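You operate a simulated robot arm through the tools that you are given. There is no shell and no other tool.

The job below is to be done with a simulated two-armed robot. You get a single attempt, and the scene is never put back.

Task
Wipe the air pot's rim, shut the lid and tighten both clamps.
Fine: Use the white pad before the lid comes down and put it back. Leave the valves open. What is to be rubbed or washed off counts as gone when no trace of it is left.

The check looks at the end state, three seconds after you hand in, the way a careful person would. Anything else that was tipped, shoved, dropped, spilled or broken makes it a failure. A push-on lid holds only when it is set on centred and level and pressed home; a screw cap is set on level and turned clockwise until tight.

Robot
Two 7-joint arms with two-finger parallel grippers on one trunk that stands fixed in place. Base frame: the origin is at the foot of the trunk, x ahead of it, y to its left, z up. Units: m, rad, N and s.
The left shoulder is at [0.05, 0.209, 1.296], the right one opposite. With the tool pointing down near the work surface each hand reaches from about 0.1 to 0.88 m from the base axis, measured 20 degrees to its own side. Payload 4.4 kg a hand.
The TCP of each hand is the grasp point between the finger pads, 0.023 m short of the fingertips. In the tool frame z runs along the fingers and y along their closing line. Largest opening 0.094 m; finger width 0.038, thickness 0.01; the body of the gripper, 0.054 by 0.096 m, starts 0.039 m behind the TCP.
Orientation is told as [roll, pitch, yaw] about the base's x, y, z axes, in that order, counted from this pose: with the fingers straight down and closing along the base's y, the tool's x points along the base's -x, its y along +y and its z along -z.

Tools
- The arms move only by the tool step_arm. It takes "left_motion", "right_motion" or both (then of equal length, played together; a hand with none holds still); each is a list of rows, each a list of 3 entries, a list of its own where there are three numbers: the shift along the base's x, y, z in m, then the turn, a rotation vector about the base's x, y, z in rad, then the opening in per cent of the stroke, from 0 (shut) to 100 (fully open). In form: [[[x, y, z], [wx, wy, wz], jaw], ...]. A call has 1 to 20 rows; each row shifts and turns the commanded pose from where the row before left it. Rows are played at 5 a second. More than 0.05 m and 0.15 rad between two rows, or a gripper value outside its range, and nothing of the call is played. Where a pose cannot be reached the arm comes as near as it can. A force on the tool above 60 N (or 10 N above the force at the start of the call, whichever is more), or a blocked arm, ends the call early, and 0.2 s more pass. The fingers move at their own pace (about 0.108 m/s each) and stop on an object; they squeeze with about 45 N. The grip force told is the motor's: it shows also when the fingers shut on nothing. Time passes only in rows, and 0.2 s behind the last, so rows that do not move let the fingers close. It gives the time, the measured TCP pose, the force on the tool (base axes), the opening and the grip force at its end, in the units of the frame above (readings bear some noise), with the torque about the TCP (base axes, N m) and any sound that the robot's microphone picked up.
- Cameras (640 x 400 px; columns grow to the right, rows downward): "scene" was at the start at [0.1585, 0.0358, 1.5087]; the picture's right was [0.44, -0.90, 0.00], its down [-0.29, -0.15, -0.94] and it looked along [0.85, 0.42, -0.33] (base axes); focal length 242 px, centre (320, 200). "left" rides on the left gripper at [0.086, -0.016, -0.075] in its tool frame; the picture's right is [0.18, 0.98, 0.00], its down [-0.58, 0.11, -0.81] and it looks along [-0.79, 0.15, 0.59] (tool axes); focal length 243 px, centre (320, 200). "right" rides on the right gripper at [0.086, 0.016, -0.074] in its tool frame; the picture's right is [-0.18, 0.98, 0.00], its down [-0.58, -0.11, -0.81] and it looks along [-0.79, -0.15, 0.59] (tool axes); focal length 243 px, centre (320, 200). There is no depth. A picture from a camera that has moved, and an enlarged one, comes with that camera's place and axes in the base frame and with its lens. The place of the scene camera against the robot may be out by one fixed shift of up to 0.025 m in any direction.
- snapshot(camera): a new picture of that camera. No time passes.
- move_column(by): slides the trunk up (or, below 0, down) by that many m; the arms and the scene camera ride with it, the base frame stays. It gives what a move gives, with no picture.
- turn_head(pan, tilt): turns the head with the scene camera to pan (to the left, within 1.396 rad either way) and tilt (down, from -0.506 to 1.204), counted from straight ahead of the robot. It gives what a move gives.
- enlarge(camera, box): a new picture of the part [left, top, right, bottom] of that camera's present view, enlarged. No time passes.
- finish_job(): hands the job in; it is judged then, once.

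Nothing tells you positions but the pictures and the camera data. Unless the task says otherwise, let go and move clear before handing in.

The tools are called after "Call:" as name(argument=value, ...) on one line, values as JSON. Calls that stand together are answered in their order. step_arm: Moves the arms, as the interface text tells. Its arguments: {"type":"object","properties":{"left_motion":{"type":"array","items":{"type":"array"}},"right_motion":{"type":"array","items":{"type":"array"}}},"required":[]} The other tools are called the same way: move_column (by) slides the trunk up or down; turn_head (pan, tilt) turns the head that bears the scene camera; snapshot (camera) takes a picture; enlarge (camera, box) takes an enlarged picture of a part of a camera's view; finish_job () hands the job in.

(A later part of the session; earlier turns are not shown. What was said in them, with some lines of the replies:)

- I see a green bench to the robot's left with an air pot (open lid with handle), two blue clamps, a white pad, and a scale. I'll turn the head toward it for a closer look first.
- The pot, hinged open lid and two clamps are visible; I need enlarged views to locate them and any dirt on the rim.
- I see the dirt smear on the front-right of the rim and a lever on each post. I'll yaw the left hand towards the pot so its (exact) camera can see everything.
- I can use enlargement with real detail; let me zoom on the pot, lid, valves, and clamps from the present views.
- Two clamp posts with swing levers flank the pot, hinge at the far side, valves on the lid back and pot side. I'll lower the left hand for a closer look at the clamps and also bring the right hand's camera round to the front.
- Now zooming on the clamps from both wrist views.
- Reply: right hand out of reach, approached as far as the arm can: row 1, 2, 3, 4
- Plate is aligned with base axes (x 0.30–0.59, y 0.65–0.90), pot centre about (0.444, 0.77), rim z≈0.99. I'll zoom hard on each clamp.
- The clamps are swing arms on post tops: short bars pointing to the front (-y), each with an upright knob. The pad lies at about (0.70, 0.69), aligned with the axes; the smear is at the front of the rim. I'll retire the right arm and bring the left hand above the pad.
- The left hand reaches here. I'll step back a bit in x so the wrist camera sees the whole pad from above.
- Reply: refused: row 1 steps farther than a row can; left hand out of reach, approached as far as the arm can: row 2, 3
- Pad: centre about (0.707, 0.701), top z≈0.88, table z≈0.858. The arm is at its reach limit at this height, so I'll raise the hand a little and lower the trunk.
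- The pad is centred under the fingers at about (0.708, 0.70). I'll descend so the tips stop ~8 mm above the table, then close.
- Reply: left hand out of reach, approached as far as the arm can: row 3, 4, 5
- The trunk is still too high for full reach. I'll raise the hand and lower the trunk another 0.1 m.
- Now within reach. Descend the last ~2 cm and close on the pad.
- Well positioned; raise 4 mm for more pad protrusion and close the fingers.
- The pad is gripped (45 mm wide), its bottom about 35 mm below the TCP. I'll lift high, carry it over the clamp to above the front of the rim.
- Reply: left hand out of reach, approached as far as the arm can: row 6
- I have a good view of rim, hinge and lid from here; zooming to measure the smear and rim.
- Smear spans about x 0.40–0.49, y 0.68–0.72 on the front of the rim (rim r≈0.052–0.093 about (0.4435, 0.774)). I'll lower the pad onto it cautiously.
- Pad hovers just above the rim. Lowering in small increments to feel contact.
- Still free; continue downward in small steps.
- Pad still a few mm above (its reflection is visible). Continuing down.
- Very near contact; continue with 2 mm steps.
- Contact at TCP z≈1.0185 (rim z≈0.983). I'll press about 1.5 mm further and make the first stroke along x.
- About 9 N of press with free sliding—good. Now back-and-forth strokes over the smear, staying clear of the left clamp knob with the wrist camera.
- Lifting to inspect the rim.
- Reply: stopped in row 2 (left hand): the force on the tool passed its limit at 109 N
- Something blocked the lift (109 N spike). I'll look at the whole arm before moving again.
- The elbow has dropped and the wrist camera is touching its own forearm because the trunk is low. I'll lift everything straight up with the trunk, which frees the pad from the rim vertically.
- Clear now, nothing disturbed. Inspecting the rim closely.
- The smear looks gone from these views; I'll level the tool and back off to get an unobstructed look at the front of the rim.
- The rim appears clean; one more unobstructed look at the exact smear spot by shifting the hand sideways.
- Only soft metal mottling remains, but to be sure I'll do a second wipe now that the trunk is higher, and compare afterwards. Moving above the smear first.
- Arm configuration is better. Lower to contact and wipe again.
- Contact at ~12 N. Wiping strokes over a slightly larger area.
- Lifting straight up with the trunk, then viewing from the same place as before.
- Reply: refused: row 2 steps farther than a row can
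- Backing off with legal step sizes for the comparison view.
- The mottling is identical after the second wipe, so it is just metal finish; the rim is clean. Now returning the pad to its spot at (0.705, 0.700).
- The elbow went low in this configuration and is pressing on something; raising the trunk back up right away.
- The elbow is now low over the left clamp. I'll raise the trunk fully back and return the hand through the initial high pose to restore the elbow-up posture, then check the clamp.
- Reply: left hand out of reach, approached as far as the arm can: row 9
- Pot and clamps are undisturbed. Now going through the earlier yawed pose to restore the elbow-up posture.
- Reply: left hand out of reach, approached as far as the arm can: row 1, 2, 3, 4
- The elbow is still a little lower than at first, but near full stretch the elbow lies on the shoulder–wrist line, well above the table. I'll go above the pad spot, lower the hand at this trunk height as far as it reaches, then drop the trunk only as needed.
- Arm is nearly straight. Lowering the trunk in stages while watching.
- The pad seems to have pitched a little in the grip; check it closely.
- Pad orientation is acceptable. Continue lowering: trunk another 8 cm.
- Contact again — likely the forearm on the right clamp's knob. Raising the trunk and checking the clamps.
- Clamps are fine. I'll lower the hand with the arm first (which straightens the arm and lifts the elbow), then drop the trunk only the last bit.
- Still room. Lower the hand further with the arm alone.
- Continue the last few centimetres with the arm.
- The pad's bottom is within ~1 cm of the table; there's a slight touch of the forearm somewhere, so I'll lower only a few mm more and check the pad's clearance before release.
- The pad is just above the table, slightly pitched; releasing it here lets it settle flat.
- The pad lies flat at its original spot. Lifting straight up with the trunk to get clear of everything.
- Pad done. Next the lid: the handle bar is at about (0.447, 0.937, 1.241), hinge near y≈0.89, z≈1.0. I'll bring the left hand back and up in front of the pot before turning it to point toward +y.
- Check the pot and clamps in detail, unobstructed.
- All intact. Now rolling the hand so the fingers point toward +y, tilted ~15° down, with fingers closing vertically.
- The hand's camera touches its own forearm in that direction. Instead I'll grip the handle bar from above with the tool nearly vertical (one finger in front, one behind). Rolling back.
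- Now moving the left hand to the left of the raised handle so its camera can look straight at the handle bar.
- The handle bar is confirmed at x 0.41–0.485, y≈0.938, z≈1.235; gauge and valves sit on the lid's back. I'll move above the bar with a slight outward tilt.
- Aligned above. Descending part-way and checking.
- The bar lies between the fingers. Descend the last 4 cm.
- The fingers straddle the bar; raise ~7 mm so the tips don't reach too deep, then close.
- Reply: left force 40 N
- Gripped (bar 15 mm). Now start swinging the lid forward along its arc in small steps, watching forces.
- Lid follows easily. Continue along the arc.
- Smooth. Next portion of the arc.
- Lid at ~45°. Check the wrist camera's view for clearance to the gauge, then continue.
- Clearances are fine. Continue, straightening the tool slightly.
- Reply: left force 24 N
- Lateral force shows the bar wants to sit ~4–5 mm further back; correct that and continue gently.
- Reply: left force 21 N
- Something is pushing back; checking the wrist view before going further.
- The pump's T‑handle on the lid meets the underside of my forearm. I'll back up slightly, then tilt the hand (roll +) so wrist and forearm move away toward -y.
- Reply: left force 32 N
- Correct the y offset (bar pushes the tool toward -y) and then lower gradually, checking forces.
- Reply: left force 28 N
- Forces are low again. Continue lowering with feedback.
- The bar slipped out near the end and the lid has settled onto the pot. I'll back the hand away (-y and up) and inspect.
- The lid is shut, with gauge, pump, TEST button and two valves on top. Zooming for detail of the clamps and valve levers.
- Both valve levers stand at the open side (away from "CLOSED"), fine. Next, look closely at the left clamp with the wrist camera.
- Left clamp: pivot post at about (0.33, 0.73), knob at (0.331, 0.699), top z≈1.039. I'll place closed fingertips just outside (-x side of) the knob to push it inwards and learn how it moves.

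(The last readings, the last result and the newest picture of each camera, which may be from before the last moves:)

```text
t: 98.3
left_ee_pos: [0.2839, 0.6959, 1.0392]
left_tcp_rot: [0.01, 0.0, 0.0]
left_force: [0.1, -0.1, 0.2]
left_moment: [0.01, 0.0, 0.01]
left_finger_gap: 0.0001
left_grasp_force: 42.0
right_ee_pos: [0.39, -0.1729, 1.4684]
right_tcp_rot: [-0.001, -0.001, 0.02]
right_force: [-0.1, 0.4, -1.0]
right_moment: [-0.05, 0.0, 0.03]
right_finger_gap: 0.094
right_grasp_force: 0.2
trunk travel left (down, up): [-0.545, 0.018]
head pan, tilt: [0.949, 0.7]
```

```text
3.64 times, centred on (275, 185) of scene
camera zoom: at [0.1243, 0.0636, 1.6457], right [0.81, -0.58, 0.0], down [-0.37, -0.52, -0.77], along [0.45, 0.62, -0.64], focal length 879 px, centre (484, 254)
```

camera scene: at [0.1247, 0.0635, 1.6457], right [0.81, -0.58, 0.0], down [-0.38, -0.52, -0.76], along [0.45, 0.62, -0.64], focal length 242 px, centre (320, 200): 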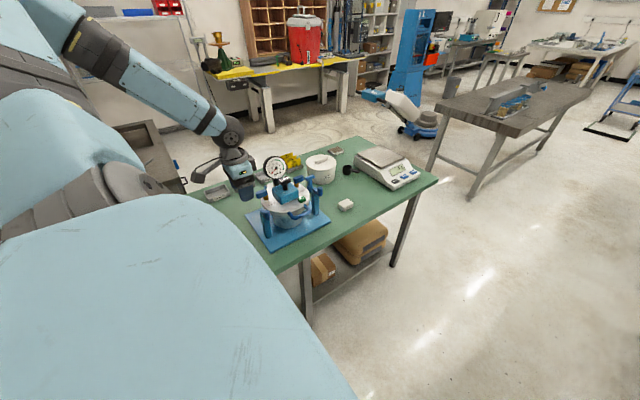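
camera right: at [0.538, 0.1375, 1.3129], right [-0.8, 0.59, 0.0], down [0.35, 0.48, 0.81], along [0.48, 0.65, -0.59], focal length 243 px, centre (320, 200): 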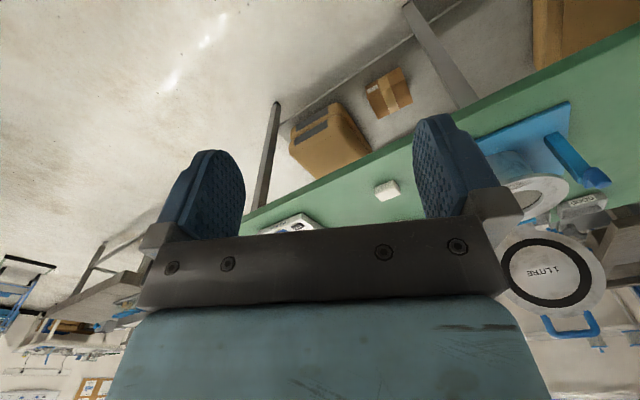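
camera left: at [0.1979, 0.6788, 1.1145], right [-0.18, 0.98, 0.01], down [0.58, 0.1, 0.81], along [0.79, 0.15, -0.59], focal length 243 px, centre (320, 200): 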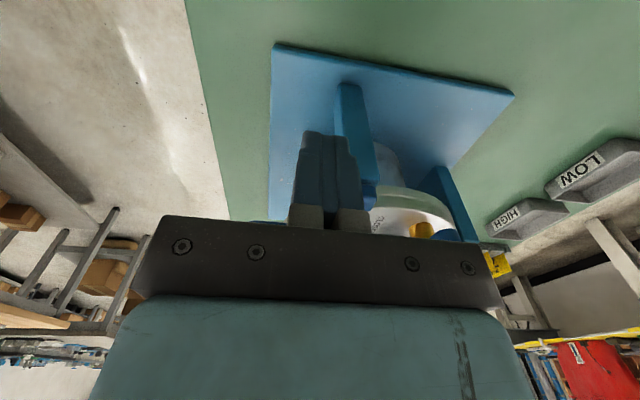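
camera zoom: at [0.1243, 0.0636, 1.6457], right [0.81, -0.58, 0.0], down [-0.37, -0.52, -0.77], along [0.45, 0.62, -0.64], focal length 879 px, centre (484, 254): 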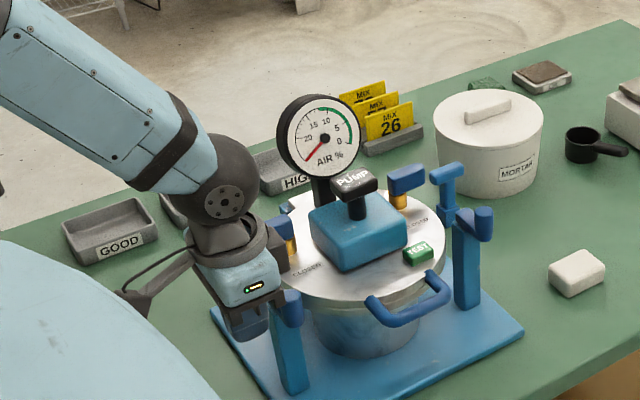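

Fingers are beside the knob. Push gently in +x.

Call:
step_arm(left_motion=[[[0.012, 0, 0], [0, 0, 0], 0], [[0.006, 0, 0], [0, 0, 0], 0], [[0.006, 0, 0], [0, 0, 0], 0], [[0, 0, 0], [0, 0, 0], 0]])

Call:
enlarge(camera="scene", box=[245, 170, 305, 230])

```text
t: 99.3
left_ee_pos: [0.3087, 0.6948, 1.0404]
left_tcp_rot: [0.008, -0.002, 0.0]
left_force: [-0.6, -1.5, -0.1]
left_moment: [-0.01, 0.02, 0.02]
left_finger_gap: 0.0
left_grasp_force: 42.6
right_ee_pos: [0.3904, -0.1742, 1.4676]
right_tcp_rot: [-0.001, 0.0, 0.018]
right_force: [-0.1, -0.1, 0.2]
right_moment: [0.01, 0.02, 0.01]
right_finger_gap: 0.094
right_grasp_force: 0.0
trunk travel left (down, up): [-0.545, 0.018]
head pan, tilt: [0.949, 0.7]
```

```text
6.67 times, centred on (275, 200) of scene
camera zoom: at [0.1244, 0.0635, 1.6457], right [0.81, -0.58, 0.0], down [-0.38, -0.52, -0.77], along [0.45, 0.62, -0.64], focal length 1611 px, centre (620, 200)
```

zoom: 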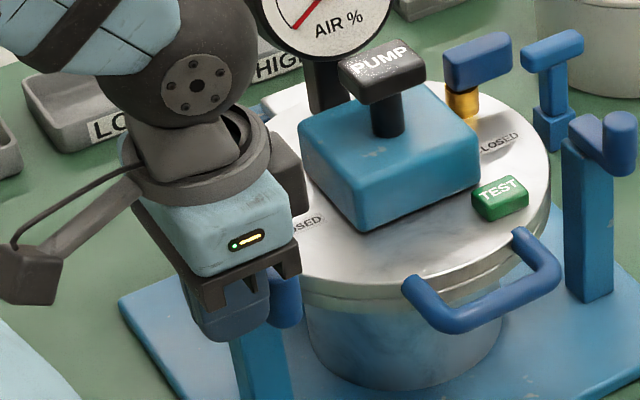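

Call:
step_arm(left_motion=[[[0.008, 0, 0], [0, 0, 0], 0], [[0.008, 0.002, 0], [0, 0, 0], 0], [[0, 0, 0], [0, 0, 0], 0]])

Call:
enlarge(camera="scene", box=[245, 170, 305, 230])

```text
t: 100.1
left_ee_pos: [0.3248, 0.6978, 1.0415]
left_tcp_rot: [0.007, -0.001, 0.0]
left_force: [0.1, 0.6, -0.7]
left_moment: [-0.03, 0.01, 0.01]
left_finger_gap: 0.0
left_grasp_force: 42.5
right_ee_pos: [0.3899, -0.172, 1.4679]
right_tcp_rot: [-0.001, 0.001, 0.019]
right_force: [0.2, -0.2, 0.0]
right_moment: [-0.02, -0.03, -0.01]
right_finger_gap: 0.094
right_grasp_force: 0.0
trunk travel left (down, up): [-0.545, 0.018]
head pan, tilt: [0.949, 0.7]
```

```text
6.67 times, centred on (275, 200) of scene
camera zoom: at [0.1242, 0.0635, 1.6458], right [0.81, -0.58, 0.0], down [-0.37, -0.52, -0.77], along [0.45, 0.62, -0.64], focal length 1611 px, centre (620, 200)
```

zoom: 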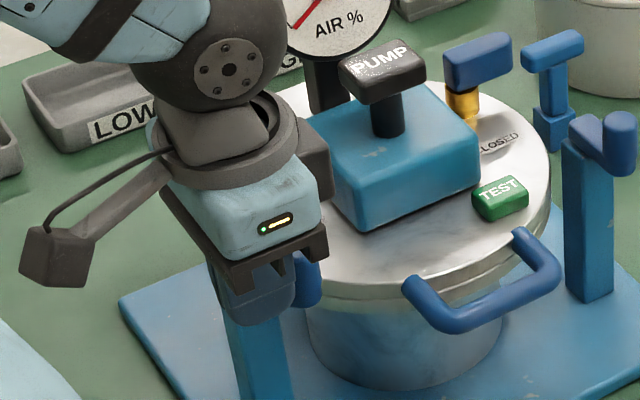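

The knob swings about the post freely. Continue along the arc inward over the lid edge.

Call:
step_arm(left_motion=[[[0.01, 0.0, 0], [0, 0, 0], 0], [[0.01, 0.002, 0], [0, 0, 0], 0], [[0.008, 0.004, 0], [0, 0, 0], 0], [[0.006, 0.005, 0], [0, 0, 0], 0], [[0, 0, 0], [0, 0, 0], 0]])

Call:
enlarge(camera="scene", box=[245, 170, 305, 230])

Call:
snapshot(camera="left")

```text
t: 101.3
left_ee_pos: [0.3586, 0.7089, 1.0423]
left_tcp_rot: [0.006, -0.001, 0.001]
left_force: [0.0, -0.6, -0.2]
left_moment: [0.0, 0.0, 0.01]
left_finger_gap: 0.0
left_grasp_force: 42.5
right_ee_pos: [0.39, -0.1727, 1.4676]
right_tcp_rot: [0.0, 0.001, 0.02]
right_force: [0.7, -0.6, 0.2]
right_moment: [0.01, 0.0, 0.04]
right_finger_gap: 0.0936
right_grasp_force: 0.0
trunk travel left (down, up): [-0.545, 0.018]
head pan, tilt: [0.949, 0.7]
```

```text
6.67 times, centred on (275, 200) of scene
camera zoom: at [0.1242, 0.0634, 1.6458], right [0.81, -0.58, 0.0], down [-0.37, -0.52, -0.77], along [0.45, 0.62, -0.64], focal length 1611 px, centre (620, 200)
```

zoom: 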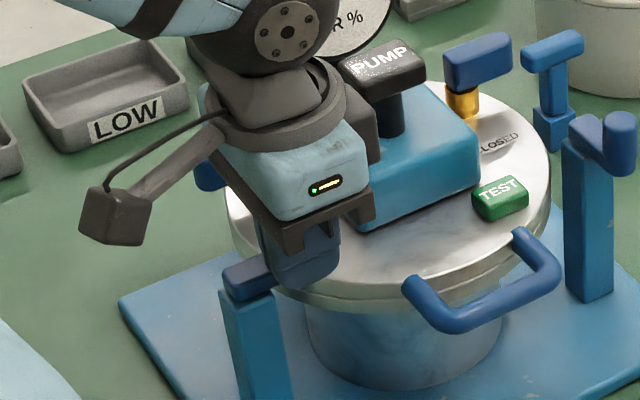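

```text
taken
camera left: at [0.2722, 0.6917, 1.1159], right [-0.18, 0.98, 0.01], down [0.58, 0.1, 0.81], along [0.79, 0.15, -0.59], focal length 243 px, centre (320, 200)
```

left: 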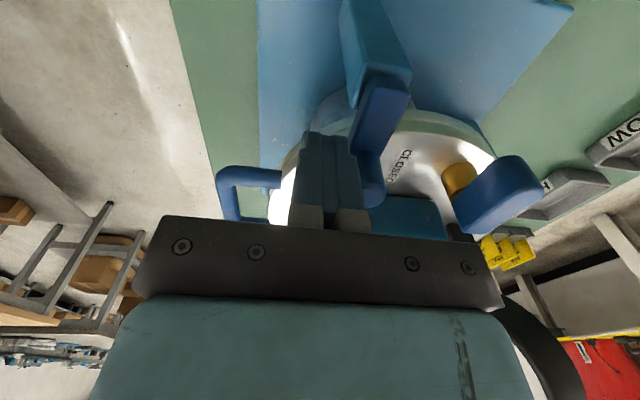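

The arm is over the lid edge. Push further in +y until it meets resistance.

Call:
step_arm(left_motion=[[[0.002, 0.005, 0], [0, 0, 0], 0], [[0, 0.005, 0], [0, 0, 0], 0], [[0, 0, 0], [0, 0, 0], 0]])

Call:
snapshot(camera="left")

Call:
enlarge(camera="scene", box=[245, 170, 305, 230])

```text
t: 102.1
left_ee_pos: [0.3615, 0.7121, 1.0409]
left_tcp_rot: [0.004, 0.001, -0.003]
left_force: [-6.2, -35.9, -10.3]
left_moment: [-0.16, 0.1, -0.2]
left_finger_gap: 0.0
left_grasp_force: 42.2
right_ee_pos: [0.3887, -0.1764, 1.4671]
right_tcp_rot: [0.004, -0.001, 0.019]
right_force: [0.5, -0.4, -0.1]
right_moment: [-0.01, 0.0, 0.0]
right_finger_gap: 0.0939
right_grasp_force: 0.1
trunk travel left (down, up): [-0.545, 0.018]
head pan, tilt: [0.949, 0.7]
```

```text
taken
camera left: at [0.2745, 0.6958, 1.1159], right [-0.18, 0.98, 0.0], down [0.58, 0.1, 0.81], along [0.79, 0.15, -0.59], focal length 243 px, centre (320, 200)
```

left: 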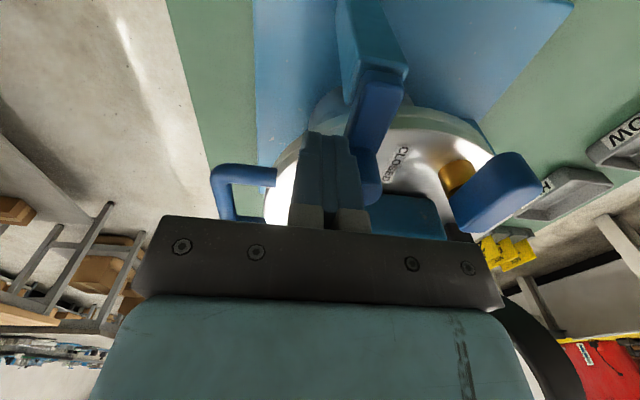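

```text
6.67 times, centred on (275, 200) of scene
camera zoom: at [0.1242, 0.0596, 1.6458], right [0.81, -0.58, 0.0], down [-0.37, -0.52, -0.77], along [0.45, 0.62, -0.64], focal length 1611 px, centre (620, 200)
```

zoom: 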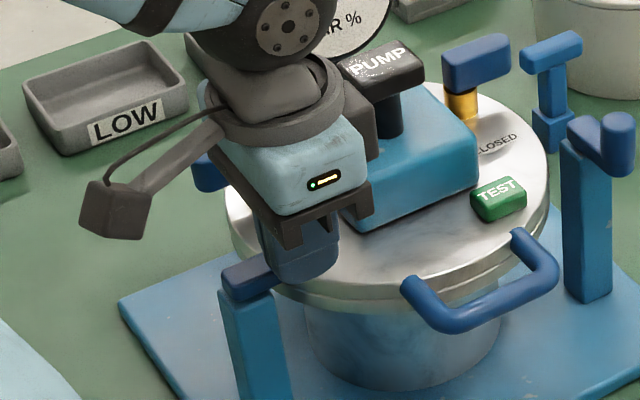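

The clamp has met firm resistance at ~90° (36 N). Press a bit harder to make sure it is tight.

Call:
step_arm(left_motion=[[[0, 0.003, 0], [0, 0, 0], 0], [[0, 0, 0], [0, 0, 0], 0]])

```text
t: 102.7
left_ee_pos: [0.3605, 0.7123, 1.0413]
left_tcp_rot: [0.003, 0.002, -0.005]
left_force: [-7.0, -50.4, -16.9]
left_moment: [-0.31, 0.11, -0.26]
left_finger_gap: 0.0
left_grasp_force: 42.2
right_ee_pos: [0.3895, -0.177, 1.4679]
right_tcp_rot: [0.006, 0.001, 0.019]
right_force: [0.2, -0.1, 0.7]
right_moment: [0.01, -0.01, -0.03]
right_finger_gap: 0.0938
right_grasp_force: 0.0
trunk travel left (down, up): [-0.545, 0.018]
head pan, tilt: [0.949, 0.7]
```

Hard stop reached at 50 N. Back off and look at the clamp.

Call:
step_arm(left_motion=[[[0, -0.012, 0], [0, 0, 0], 0], [[0, -0.02, 0.01], [0, 0, 0], 0], [[-0.02, -0.03, 0.03], [0, 0, 0], 0], [[-0.03, -0.02, 0.03], [0, 0, 0], 0], [[-0.03, 0, 0.04], [0, 0, 0], 0], [[0, 0, 0], [0, 0, 0], 0]])

Call:
snapshot(camera="left")

Call:
enlarge(camera="scene", box=[245, 150, 345, 240])

Call:
enlarge(camera="left", box=[300, 0, 500, 140])

```text
t: 104.1
left_ee_pos: [0.2833, 0.6366, 1.1526]
left_tcp_rot: [0.006, 0.0, -0.001]
left_force: [-0.7, 0.0, -0.2]
left_moment: [-0.04, 0.03, -0.02]
left_finger_gap: 0.0001
left_grasp_force: 42.0
right_ee_pos: [0.3895, -0.1722, 1.4686]
right_tcp_rot: [-0.001, 0.0, 0.019]
right_force: [0.0, -0.2, 0.8]
right_moment: [-0.04, 0.01, 0.0]
right_finger_gap: 0.094
right_grasp_force: 0.0
trunk travel left (down, up): [-0.545, 0.018]
head pan, tilt: [0.949, 0.7]
```

```text
taken
camera left: at [0.1963, 0.6191, 1.227], right [-0.18, 0.98, 0.01], down [0.58, 0.1, 0.81], along [0.79, 0.15, -0.59], focal length 243 px, centre (320, 200)
```

left: 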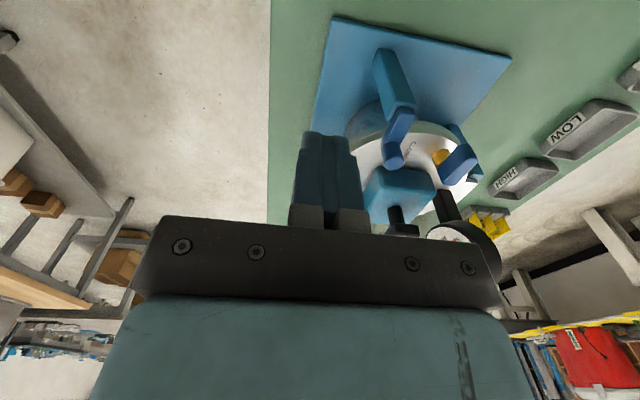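

```text
4.44 times, centred on (295, 195) of scene
camera zoom: at [0.1251, 0.0645, 1.6456], right [0.81, -0.58, 0.0], down [-0.38, -0.52, -0.76], along [0.44, 0.62, -0.64], focal length 1074 px, centre (431, 222)
```

zoom: 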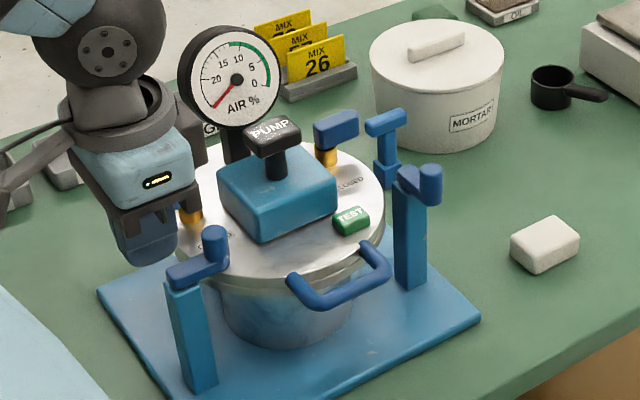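

```text
2.86 times, centred on (400, 70) of left
camera zoom: at [0.1963, 0.6191, 1.227], right [-0.18, 0.98, 0.01], down [0.58, 0.1, 0.81], along [0.79, 0.15, -0.59], focal length 693 px, centre (91, 571)
```

zoom: 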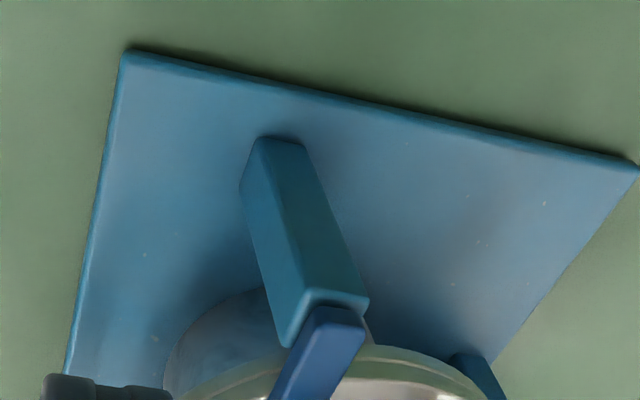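

Left clamp is tight over the lid edge. Now to the right clamp: go round the front at height and come down outside (+x side of) its knob at (0.556, 0.699).

Call:
step_arm(left_motion=[[[0.04, -0.02, 0.01], [0, 0, 0], 0], [[0.045, -0.01, 0.005], [0, 0, 0], 0], [[0.046, 0, 0], [0, 0, 0], 0], [[0.046, 0, 0], [0, 0, 0], 0], [[0.046, 0, 0], [0, 0, 0], 0], [[0.046, 0, 0], [0, 0, 0], 0], [[0.046, 0, 0], [0, 0, 0], 0], [[0.0, 0.03, -0.02], [0, 0, 0], 0], [[0.003, 0.03, -0.02], [0, 0, 0], 0], [[0, 0.03, -0.01], [0, 0, 0], 0], [[0, 0, 0], [0, 0, 0], 0]])

Call:
snapshot(camera="scene")

Call:
enlarge(camera="scene", box=[255, 120, 375, 240])

```text
t: 106.5
left_ee_pos: [0.5986, 0.6978, 1.1174]
left_tcp_rot: [0.01, -0.002, -0.001]
left_force: [-0.3, 0.0, 0.4]
left_moment: [-0.03, -0.02, 0.01]
left_finger_gap: 0.0
left_grasp_force: 42.3
right_ee_pos: [0.3888, -0.1738, 1.4677]
right_tcp_rot: [0.0, 0.001, 0.019]
right_force: [-1.3, 0.5, -0.1]
right_moment: [0.03, -0.03, -0.01]
right_finger_gap: 0.0939
right_grasp_force: 0.1
trunk travel left (down, up): [-0.545, 0.018]
head pan, tilt: [0.949, 0.7]
```

```text
taken
camera scene: at [0.1234, 0.0636, 1.6458], right [0.81, -0.58, 0.0], down [-0.37, -0.52, -0.77], along [0.45, 0.62, -0.64], focal length 242 px, centre (320, 200)
```

scene: 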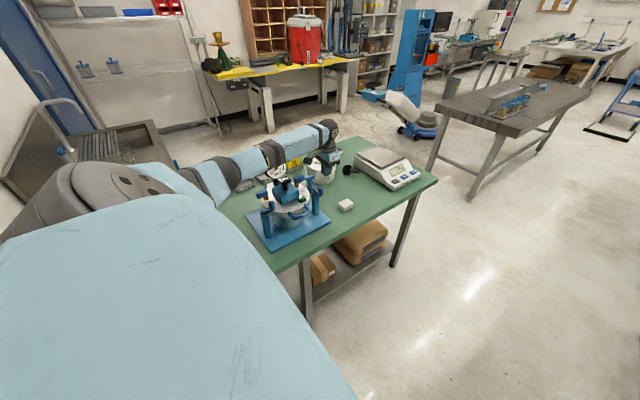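

```text
3.33 times, centred on (315, 180) of scene
camera zoom: at [0.1234, 0.0636, 1.6458], right [0.81, -0.58, 0.0], down [-0.37, -0.52, -0.77], along [0.45, 0.62, -0.64], focal length 806 px, centre (337, 267)
```

zoom: 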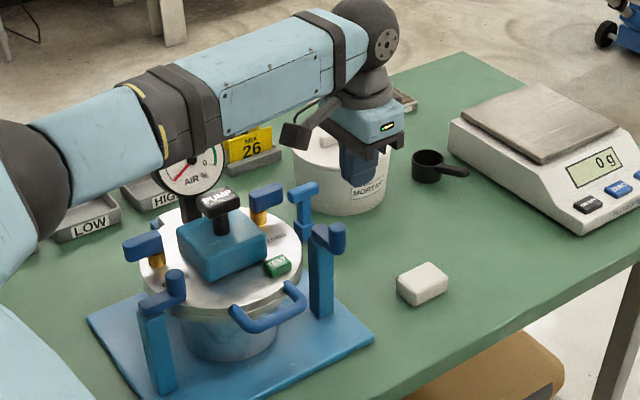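

Positioned outside the right knob; the forearm is clear of the gauge. Lower the fingertips.

Call:
step_arm(left_motion=[[[0, 0, -0.03], [0, 0, 0], 0], [[0, 0, -0.03], [0, 0, 0], 0], [[0, 0, -0.016], [0, 0, 0], 0], [[0, 0, 0], [0, 0, 0], 0]])

Call:
snapshot(camera="left")

Call:
enlarge(camera="scene", box=[255, 120, 375, 240])

```text
t: 107.5
left_ee_pos: [0.5993, 0.7001, 1.0396]
left_tcp_rot: [0.01, 0.0, 0.001]
left_force: [0.3, 0.3, 0.1]
left_moment: [0.03, 0.0, -0.01]
left_finger_gap: 0.0
left_grasp_force: 42.2
right_ee_pos: [0.3889, -0.1724, 1.4693]
right_tcp_rot: [-0.001, 0.0, 0.019]
right_force: [0.2, 1.0, -0.4]
right_moment: [0.01, 0.02, 0.0]
right_finger_gap: 0.0938
right_grasp_force: 0.0
trunk travel left (down, up): [-0.545, 0.018]
head pan, tilt: [0.949, 0.7]
```

```text
taken
camera left: at [0.5125, 0.6826, 1.1152], right [-0.18, 0.98, 0.01], down [0.58, 0.1, 0.81], along [0.79, 0.15, -0.59], focal length 243 px, centre (320, 200)
```

left: 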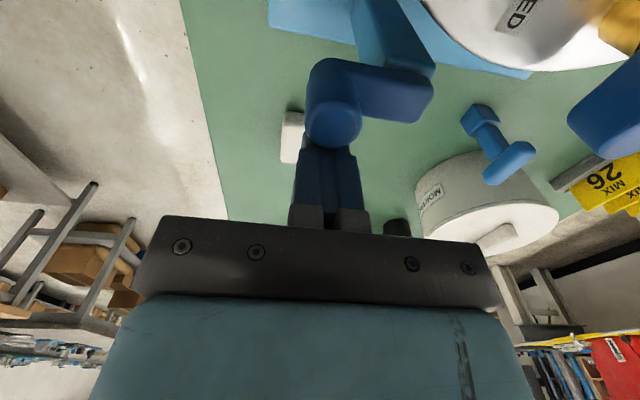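

```text
3.33 times, centred on (315, 180) of scene
camera zoom: at [0.1242, 0.0637, 1.6457], right [0.81, -0.58, 0.0], down [-0.37, -0.52, -0.76], along [0.45, 0.62, -0.64], focal length 806 px, centre (337, 267)
```

zoom: 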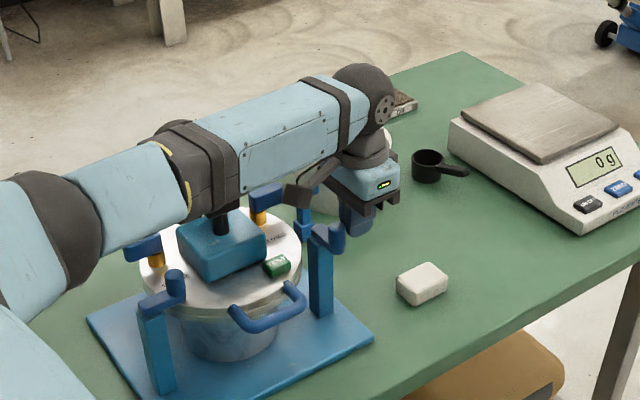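

The finger is right behind the knob. Push it in the mirrored arc (toward -x, then +y), first half.

Call:
step_arm(left_motion=[[[-0.009, -0.003, 0], [0, 0, 0], 0], [[-0.009, 0, 0], [0, 0, 0], 0], [[-0.009, 0, 0], [0, 0, 0], 0], [[-0.009, 0.001, 0], [0, 0, 0], 0], [[0, 0, 0], [0, 0, 0], 0]])

Call:
snapshot(camera="left")

Call:
enlarge(camera="scene", box=[265, 140, 355, 230])

```text
t: 108.7
left_ee_pos: [0.5629, 0.6975, 1.039]
left_tcp_rot: [0.008, 0.001, -0.002]
left_force: [-0.2, -0.2, -0.2]
left_moment: [0.04, 0.0, 0.01]
left_finger_gap: 0.0003
left_grasp_force: 42.7
right_ee_pos: [0.3901, -0.1743, 1.4673]
right_tcp_rot: [0.001, 0.001, 0.02]
right_force: [-0.3, 1.0, -0.7]
right_moment: [-0.02, 0.03, 0.05]
right_finger_gap: 0.0939
right_grasp_force: 0.1
trunk travel left (down, up): [-0.545, 0.018]
head pan, tilt: [0.949, 0.7]
```

```text
taken
camera left: at [0.4765, 0.6798, 1.1152], right [-0.18, 0.98, 0.01], down [0.58, 0.1, 0.81], along [0.79, 0.15, -0.59], focal length 243 px, centre (320, 200)
```

left: 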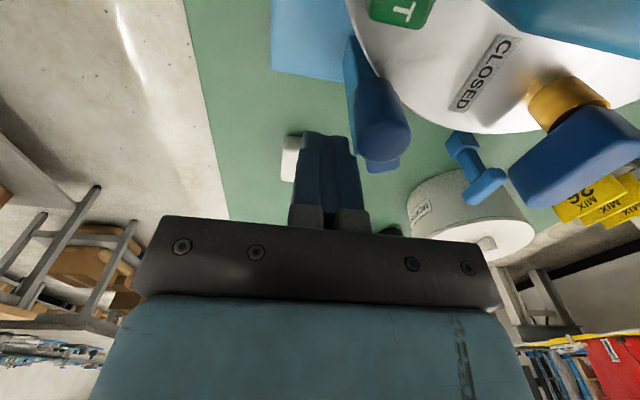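

```text
4.44 times, centred on (310, 185) of scene
camera zoom: at [0.1246, 0.0635, 1.6457], right [0.81, -0.58, 0.0], down [-0.38, -0.52, -0.76], along [0.45, 0.62, -0.64], focal length 1074 px, centre (364, 267)
```

zoom: 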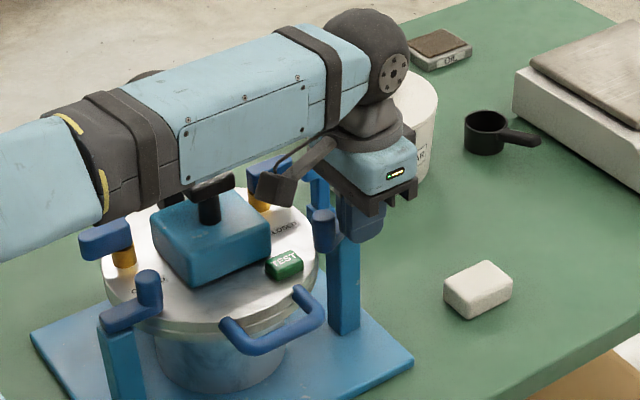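

The knob is swinging inward as expected. Continue the second half.

Call:
step_arm(left_motion=[[[-0.01, 0.0, 0], [0, 0, 0], 0], [[-0.01, 0.002, 0], [0, 0, 0], 0], [[-0.008, 0.004, 0], [0, 0, 0], 0], [[-0.006, 0.005, 0], [0, 0, 0], 0], [[0, 0, 0], [0, 0, 0], 0]])

Call:
snapshot(camera="left")

Call:
enlarge(camera="scene", box=[265, 140, 355, 230])

```text
t: 109.9
left_ee_pos: [0.529, 0.7081, 1.0395]
left_tcp_rot: [0.007, 0.0, 0.001]
left_force: [-0.5, -0.1, -0.8]
left_moment: [-0.01, 0.02, -0.02]
left_finger_gap: 0.0
left_grasp_force: 42.4
right_ee_pos: [0.3918, -0.1732, 1.4672]
right_tcp_rot: [0.0, 0.0, 0.02]
right_force: [0.7, 0.8, 0.3]
right_moment: [-0.01, -0.01, -0.02]
right_finger_gap: 0.0939
right_grasp_force: 0.1
trunk travel left (down, up): [-0.545, 0.018]
head pan, tilt: [0.949, 0.7]
```

```text
taken
camera left: at [0.4424, 0.6909, 1.1149], right [-0.18, 0.98, 0.01], down [0.58, 0.1, 0.81], along [0.79, 0.15, -0.59], focal length 243 px, centre (320, 200)
```

left: 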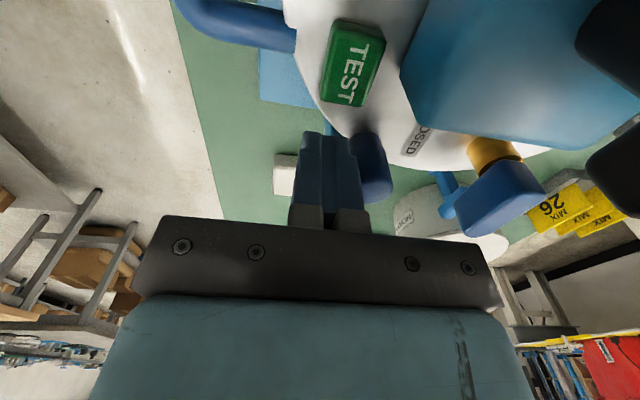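

```text
4.44 times, centred on (310, 185) of scene
camera zoom: at [0.1246, 0.0635, 1.6457], right [0.81, -0.58, 0.0], down [-0.38, -0.52, -0.76], along [0.45, 0.62, -0.64], focal length 1074 px, centre (364, 267)
```

zoom: 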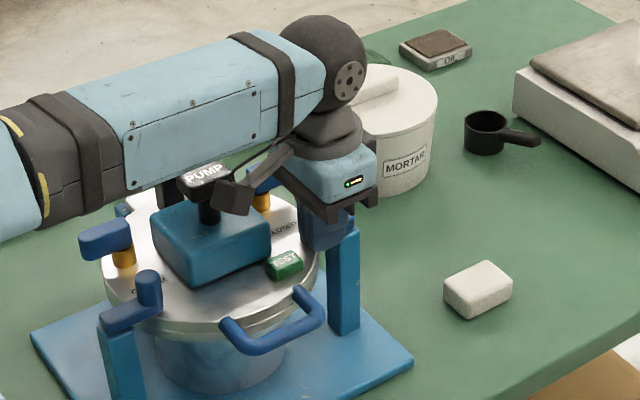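

Now push in +y to its stop.

Call:
step_arm(left_motion=[[[-0.001, 0.005, 0], [0, 0, 0], 0], [[0, 0.005, 0], [0, 0, 0], 0], [[0, 0, 0], [0, 0, 0], 0]])

```text
t: 110.7
left_ee_pos: [0.5282, 0.7125, 1.04]
left_tcp_rot: [0.005, 0.003, -0.005]
left_force: [-4.7, -37.9, -8.5]
left_moment: [-0.14, 0.02, -0.07]
left_finger_gap: 0.0002
left_grasp_force: 42.3
right_ee_pos: [0.3905, -0.1777, 1.4664]
right_tcp_rot: [0.005, -0.001, 0.02]
right_force: [0.1, 0.2, 0.9]
right_moment: [-0.01, 0.0, -0.01]
right_finger_gap: 0.0938
right_grasp_force: 0.0
trunk travel left (down, up): [-0.545, 0.018]
head pan, tilt: [0.949, 0.7]
```

The right clamp also meets its stop (38 N). Press slightly more, then back off.

Call:
step_arm(left_motion=[[[0, 0.003, 0], [0, 0, 0], 0], [[0, 0, 0], [0, 0, 0], 0]])

Call:
step_arm(left_motion=[[[0, -0.012, 0], [0, 0, 0], 0], [[0, -0.02, 0.01], [0, 0, 0], 0], [[0, -0.035, 0.03], [0, 0, 0], 0], [[-0.02, -0.03, 0.03], [0, 0, 0], 0], [[-0.03, -0.02, 0.03], [0, 0, 0], 0], [[-0.03, 0, 0.03], [0, 0, 0], 0], [[0, 0, 0], [0, 0, 0], 0]])

Call:
snapshot(camera="scene")

Call:
enlarge(camera="scene", box=[245, 150, 345, 240])

Call:
snapshot(camera="left")

```text
t: 111.4
left_ee_pos: [0.5284, 0.7115, 1.0402]
left_tcp_rot: [-0.003, -0.002, -0.007]
left_force: [3.4, -25.5, 8.3]
left_moment: [0.07, -0.03, -0.15]
left_finger_gap: 0.0001
left_grasp_force: 41.9
right_ee_pos: [0.3883, -0.1772, 1.4681]
right_tcp_rot: [0.002, -0.003, 0.019]
right_force: [-0.5, 0.0, 0.4]
right_moment: [-0.03, -0.05, 0.04]
right_finger_gap: 0.0938
right_grasp_force: 0.0
trunk travel left (down, up): [-0.545, 0.018]
head pan, tilt: [0.949, 0.7]
stopped in row 2 (left hand): the force on the tool passed its limit at 60 N (the readings are from after the stop); the commanded pose is now the measured one
```

```text
t: 113.0
left_ee_pos: [0.4483, 0.6, 1.1677]
left_tcp_rot: [-0.001, 0.002, -0.003]
left_force: [0.5, -0.2, 0.7]
left_moment: [0.01, 0.02, -0.01]
left_finger_gap: 0.0
left_grasp_force: 42.6
right_ee_pos: [0.3917, -0.1726, 1.4683]
right_tcp_rot: [-0.001, 0.001, 0.018]
right_force: [0.1, 0.1, -0.5]
right_moment: [-0.04, 0.02, -0.03]
right_finger_gap: 0.0941
right_grasp_force: 0.0
trunk travel left (down, up): [-0.545, 0.018]
head pan, tilt: [0.949, 0.7]
```

```text
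taken
camera scene: at [0.1253, 0.0642, 1.6456], right [0.81, -0.58, 0.0], down [-0.38, -0.52, -0.76], along [0.44, 0.62, -0.64], focal length 242 px, centre (320, 200)
```

scene: 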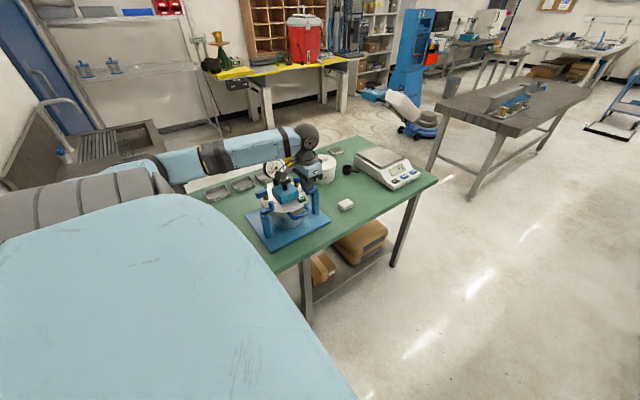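

```text
4.44 times, centred on (295, 195) of scene
camera zoom: at [0.1253, 0.0642, 1.6456], right [0.81, -0.58, 0.0], down [-0.38, -0.52, -0.76], along [0.44, 0.62, -0.64], focal length 1074 px, centre (431, 222)
```

zoom: 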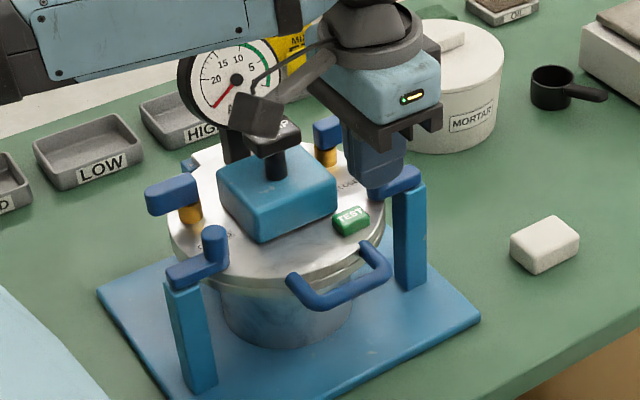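

```text
taken
camera left: at [0.3615, 0.5842, 1.2426], right [-0.18, 0.98, 0.0], down [0.58, 0.11, 0.8], along [0.79, 0.14, -0.59], focal length 243 px, centre (320, 200)
```

left: 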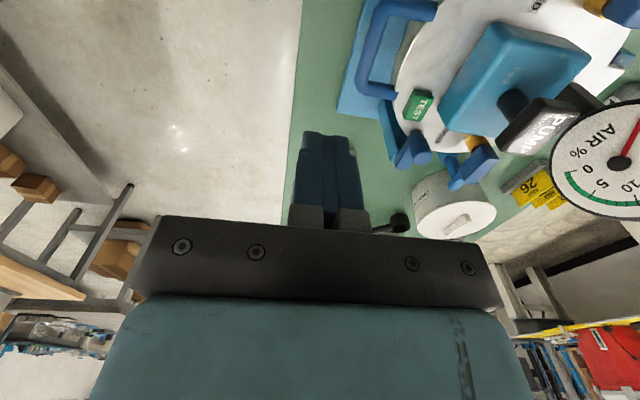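

Both clamps are swung onto the lid. Retreating the hand for a clear final inspection.

Call:
step_arm(left_motion=[[[-0.02, -0.04, 0.02], [0, 0, 0], 30], [[-0.02, -0.04, 0.02], [0, 0, 0.1], 30], [[-0.02, -0.03, 0], [0, 0, 0.14], 30], [[-0.02, -0.03, 0], [0, 0, 0.14], 30], [[-0.02, 0, 0], [0, 0, 0.14], 30], [[0, 0, 0], [0, 0, 0.14], 30], [[0, 0, 0], [0, 0, 0.14], 30], [[0, 0, 0], [0, 0, 0], 30]])

Call:
snapshot(camera="left")

Call:
enlarge(camera="scene", box=[235, 130, 375, 250])

Call:
enlarge(camera="scene", box=[255, 175, 345, 235])

```text
t: 114.8
left_ee_pos: [0.348, 0.4598, 1.2065]
left_tcp_rot: [-0.004, 0.002, 0.797]
left_force: [0.3, 0.2, 0.2]
left_moment: [-0.02, -0.01, 0.01]
left_finger_gap: 0.0281
left_grasp_force: 0.0
right_ee_pos: [0.3894, -0.1714, 1.4683]
right_tcp_rot: [0.001, 0.0, 0.017]
right_force: [-0.2, 0.8, 0.1]
right_moment: [-0.03, 0.01, 0.02]
right_finger_gap: 0.0943
right_grasp_force: 0.1
trunk travel left (down, up): [-0.545, 0.018]
head pan, tilt: [0.949, 0.7]
```

```text
taken
camera left: at [0.2993, 0.3865, 1.2824], right [-0.83, 0.55, 0.0], down [0.33, 0.49, 0.8], along [0.45, 0.67, -0.59], focal length 243 px, centre (320, 200)
```

left: 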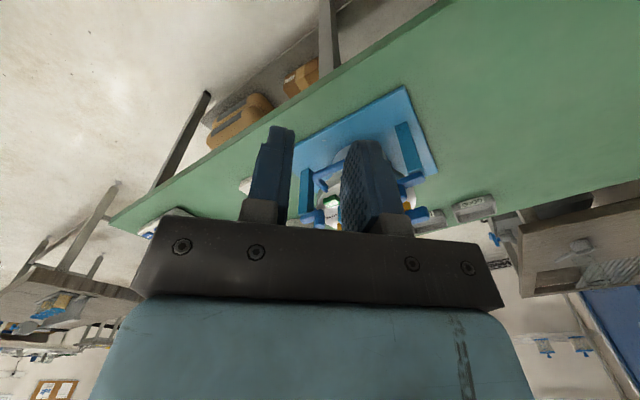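

```text
3.33 times, centred on (305, 190) of scene
camera zoom: at [0.124, 0.0638, 1.6458], right [0.81, -0.58, 0.0], down [-0.37, -0.52, -0.76], along [0.45, 0.62, -0.64], focal length 806 px, centre (370, 233)
```

zoom: 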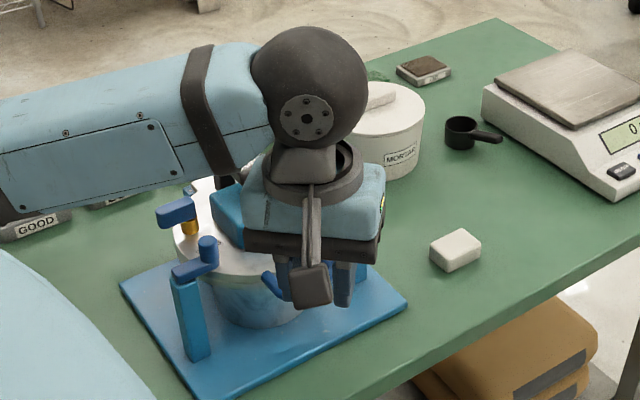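

```text
6.67 times, centred on (300, 205) of scene
camera zoom: at [0.124, 0.0638, 1.6458], right [0.81, -0.58, 0.0], down [-0.37, -0.52, -0.76], along [0.45, 0.62, -0.64], focal length 1611 px, centre (453, 167)
```

zoom: 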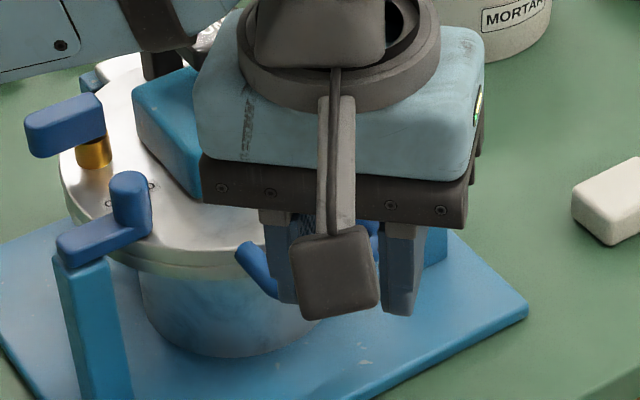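

The hand blocks the view; raise it out of the way.

Call:
step_arm(left_motion=[[[-0.02, 0, 0.045], [0, 0, 0], 30], [[-0.02, 0, 0.045], [0, 0, 0], 30], [[-0.02, 0, 0.045], [0, 0, 0], 30], [[-0.02, 0, 0.045], [0, 0, 0], 30], [[-0.02, 0, 0.04], [0, 0, 0], 30], [[0, 0, 0], [0, 0, 0], 30]])

Call:
enlarge(camera="scene", box=[235, 130, 375, 250])

Call:
enlarge(camera="scene", box=[255, 175, 335, 235])

Call:
snapshot(camera="left")

```text
t: 116.2
left_ee_pos: [0.2503, 0.4612, 1.4282]
left_tcp_rot: [0.001, 0.006, 0.797]
left_force: [-0.2, 0.5, 0.1]
left_moment: [0.02, -0.01, 0.01]
left_finger_gap: 0.0282
left_grasp_force: 0.0
right_ee_pos: [0.3906, -0.1737, 1.4674]
right_tcp_rot: [0.002, 0.0, 0.019]
right_force: [0.0, 0.1, -0.4]
right_moment: [-0.05, 0.01, 0.01]
right_finger_gap: 0.094
right_grasp_force: 0.0
trunk travel left (down, up): [-0.545, 0.018]
head pan, tilt: [0.949, 0.7]
```

```text
3.33 times, centred on (305, 190) of scene
camera zoom: at [0.1249, 0.0641, 1.6456], right [0.81, -0.58, 0.0], down [-0.38, -0.52, -0.76], along [0.45, 0.62, -0.64], focal length 806 px, centre (370, 233)
```

zoom: 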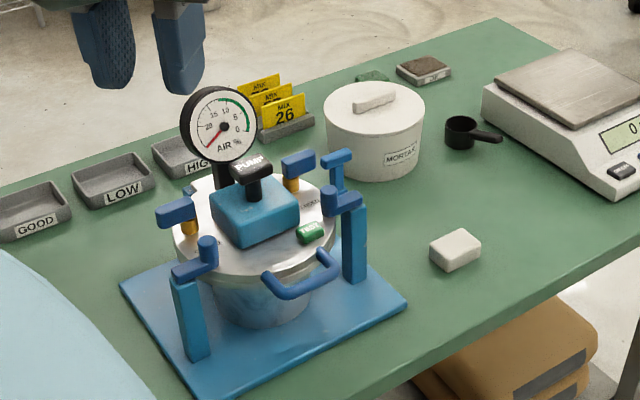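

```text
6.67 times, centred on (295, 205) of scene
camera zoom: at [0.1249, 0.0641, 1.6456], right [0.81, -0.58, 0.0], down [-0.38, -0.52, -0.76], along [0.45, 0.62, -0.64], focal length 1611 px, centre (487, 167)
```

zoom: 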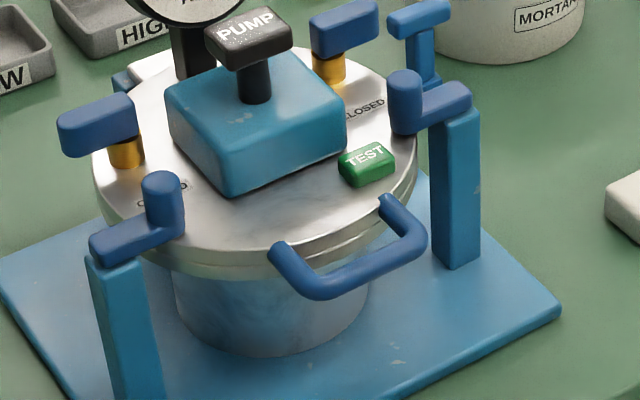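

```text
taken
camera left: at [0.2008, 0.3876, 1.5023], right [-0.83, 0.56, 0.0], down [0.33, 0.49, 0.8], along [0.45, 0.67, -0.6], focal length 243 px, centre (320, 200)
```

left: 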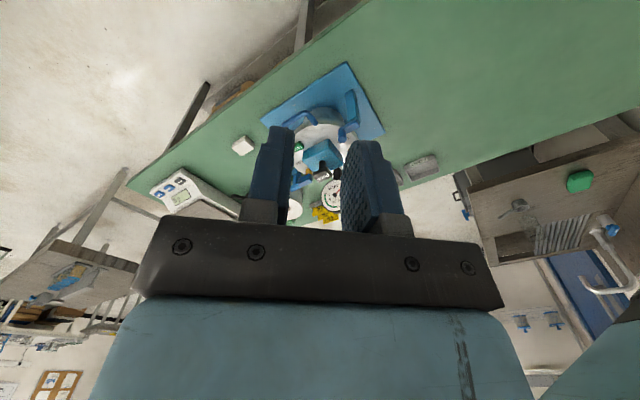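

Both clamps point inward over the lid; verifying their resting angles and the seating with the wrist camera.

Call:
enlarge(camera="left", box=[250, 55, 400, 165])

Call:
enlarge(camera="scene", box=[260, 190, 300, 230])

Call:
enlarge(camera="scene", box=[295, 175, 335, 215])

```text
3.64 times, centred on (325, 110) of left
camera zoom: at [0.2008, 0.3876, 1.5023], right [-0.83, 0.56, 0.0], down [0.33, 0.49, 0.8], along [0.45, 0.67, -0.6], focal length 882 px, centre (302, 527)
```

zoom: 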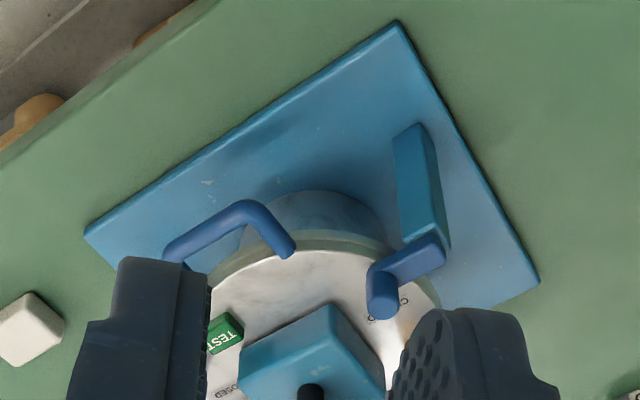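

```text
10.00 times, centred on (280, 210) of scene
camera zoom: at [0.1249, 0.0641, 1.6456], right [0.81, -0.58, 0.0], down [-0.38, -0.52, -0.76], along [0.45, 0.62, -0.64], focal length 2416 px, centre (720, 100)
```

zoom: 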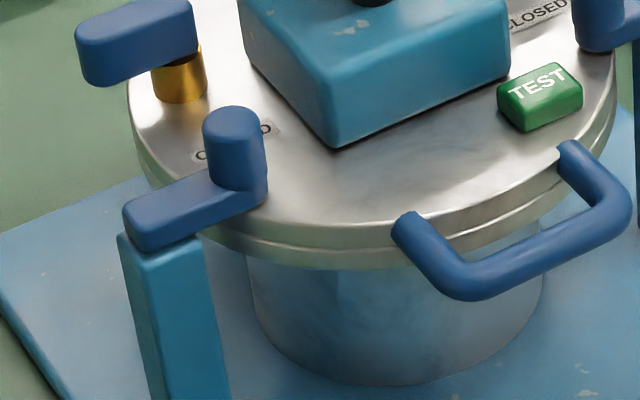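

```text
10.00 times, centred on (315, 195) of scene
camera zoom: at [0.1249, 0.0641, 1.6456], right [0.81, -0.58, 0.0], down [-0.38, -0.52, -0.76], along [0.45, 0.62, -0.64], focal length 2416 px, centre (370, 250)
```

zoom: 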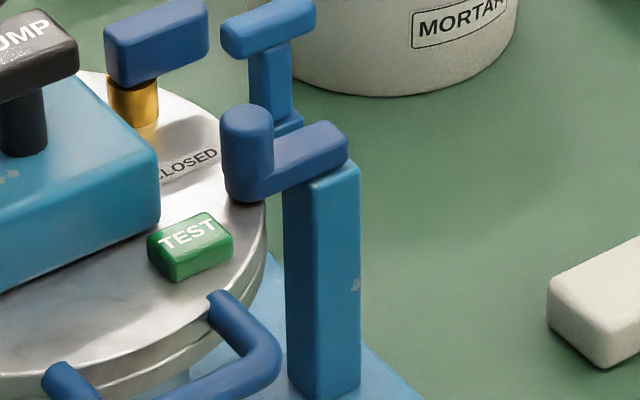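

Everything checks out: rim wiped, pad back in place, lid flush, both clamps swung onto the lid against their stops, valves untouched, and the hands are clear. Handing in.

Call:
finish_job()

```text
The job is handed in.
```

I've handed the job in: the air pot's rim is wiped, the lid is shut and both clamps are tight. I don't have the check's result.

- **Rim:** I wiped the smear twice with the white pad before the lid came down. What remains looked the same after each wipe, so I took it to be the metal's own finish.
- **Pad:** It is back flat at its original spot. I released it a few millimetres above the bench because the arm couldn't reach lower.
- **Lid:** It is closed and looks flush all round. It slipped from the gripper for the last 2–3 cm and dropped onto the rim.
- **Clamps:** Both are swung in over the lid edge and pushed against their stops, the left to about 50 N and the right to about 60 N. They stayed there when I let go.
- **Valves:** I left both valves open, and neither lever moved.

The arm bumped something unintentionally several times:

- **Wrist camera:** It touched the arm's own forearm twice; during the first wipe this stopped the lift at 109 N.
- **Reaching to return the pad:** The arm pressed on something near the pot, which I couldn't identify.
- **Closing the lid:** The forearm met the pump handle.

I saw nothing shifted or damaged in the pictures afterwards.
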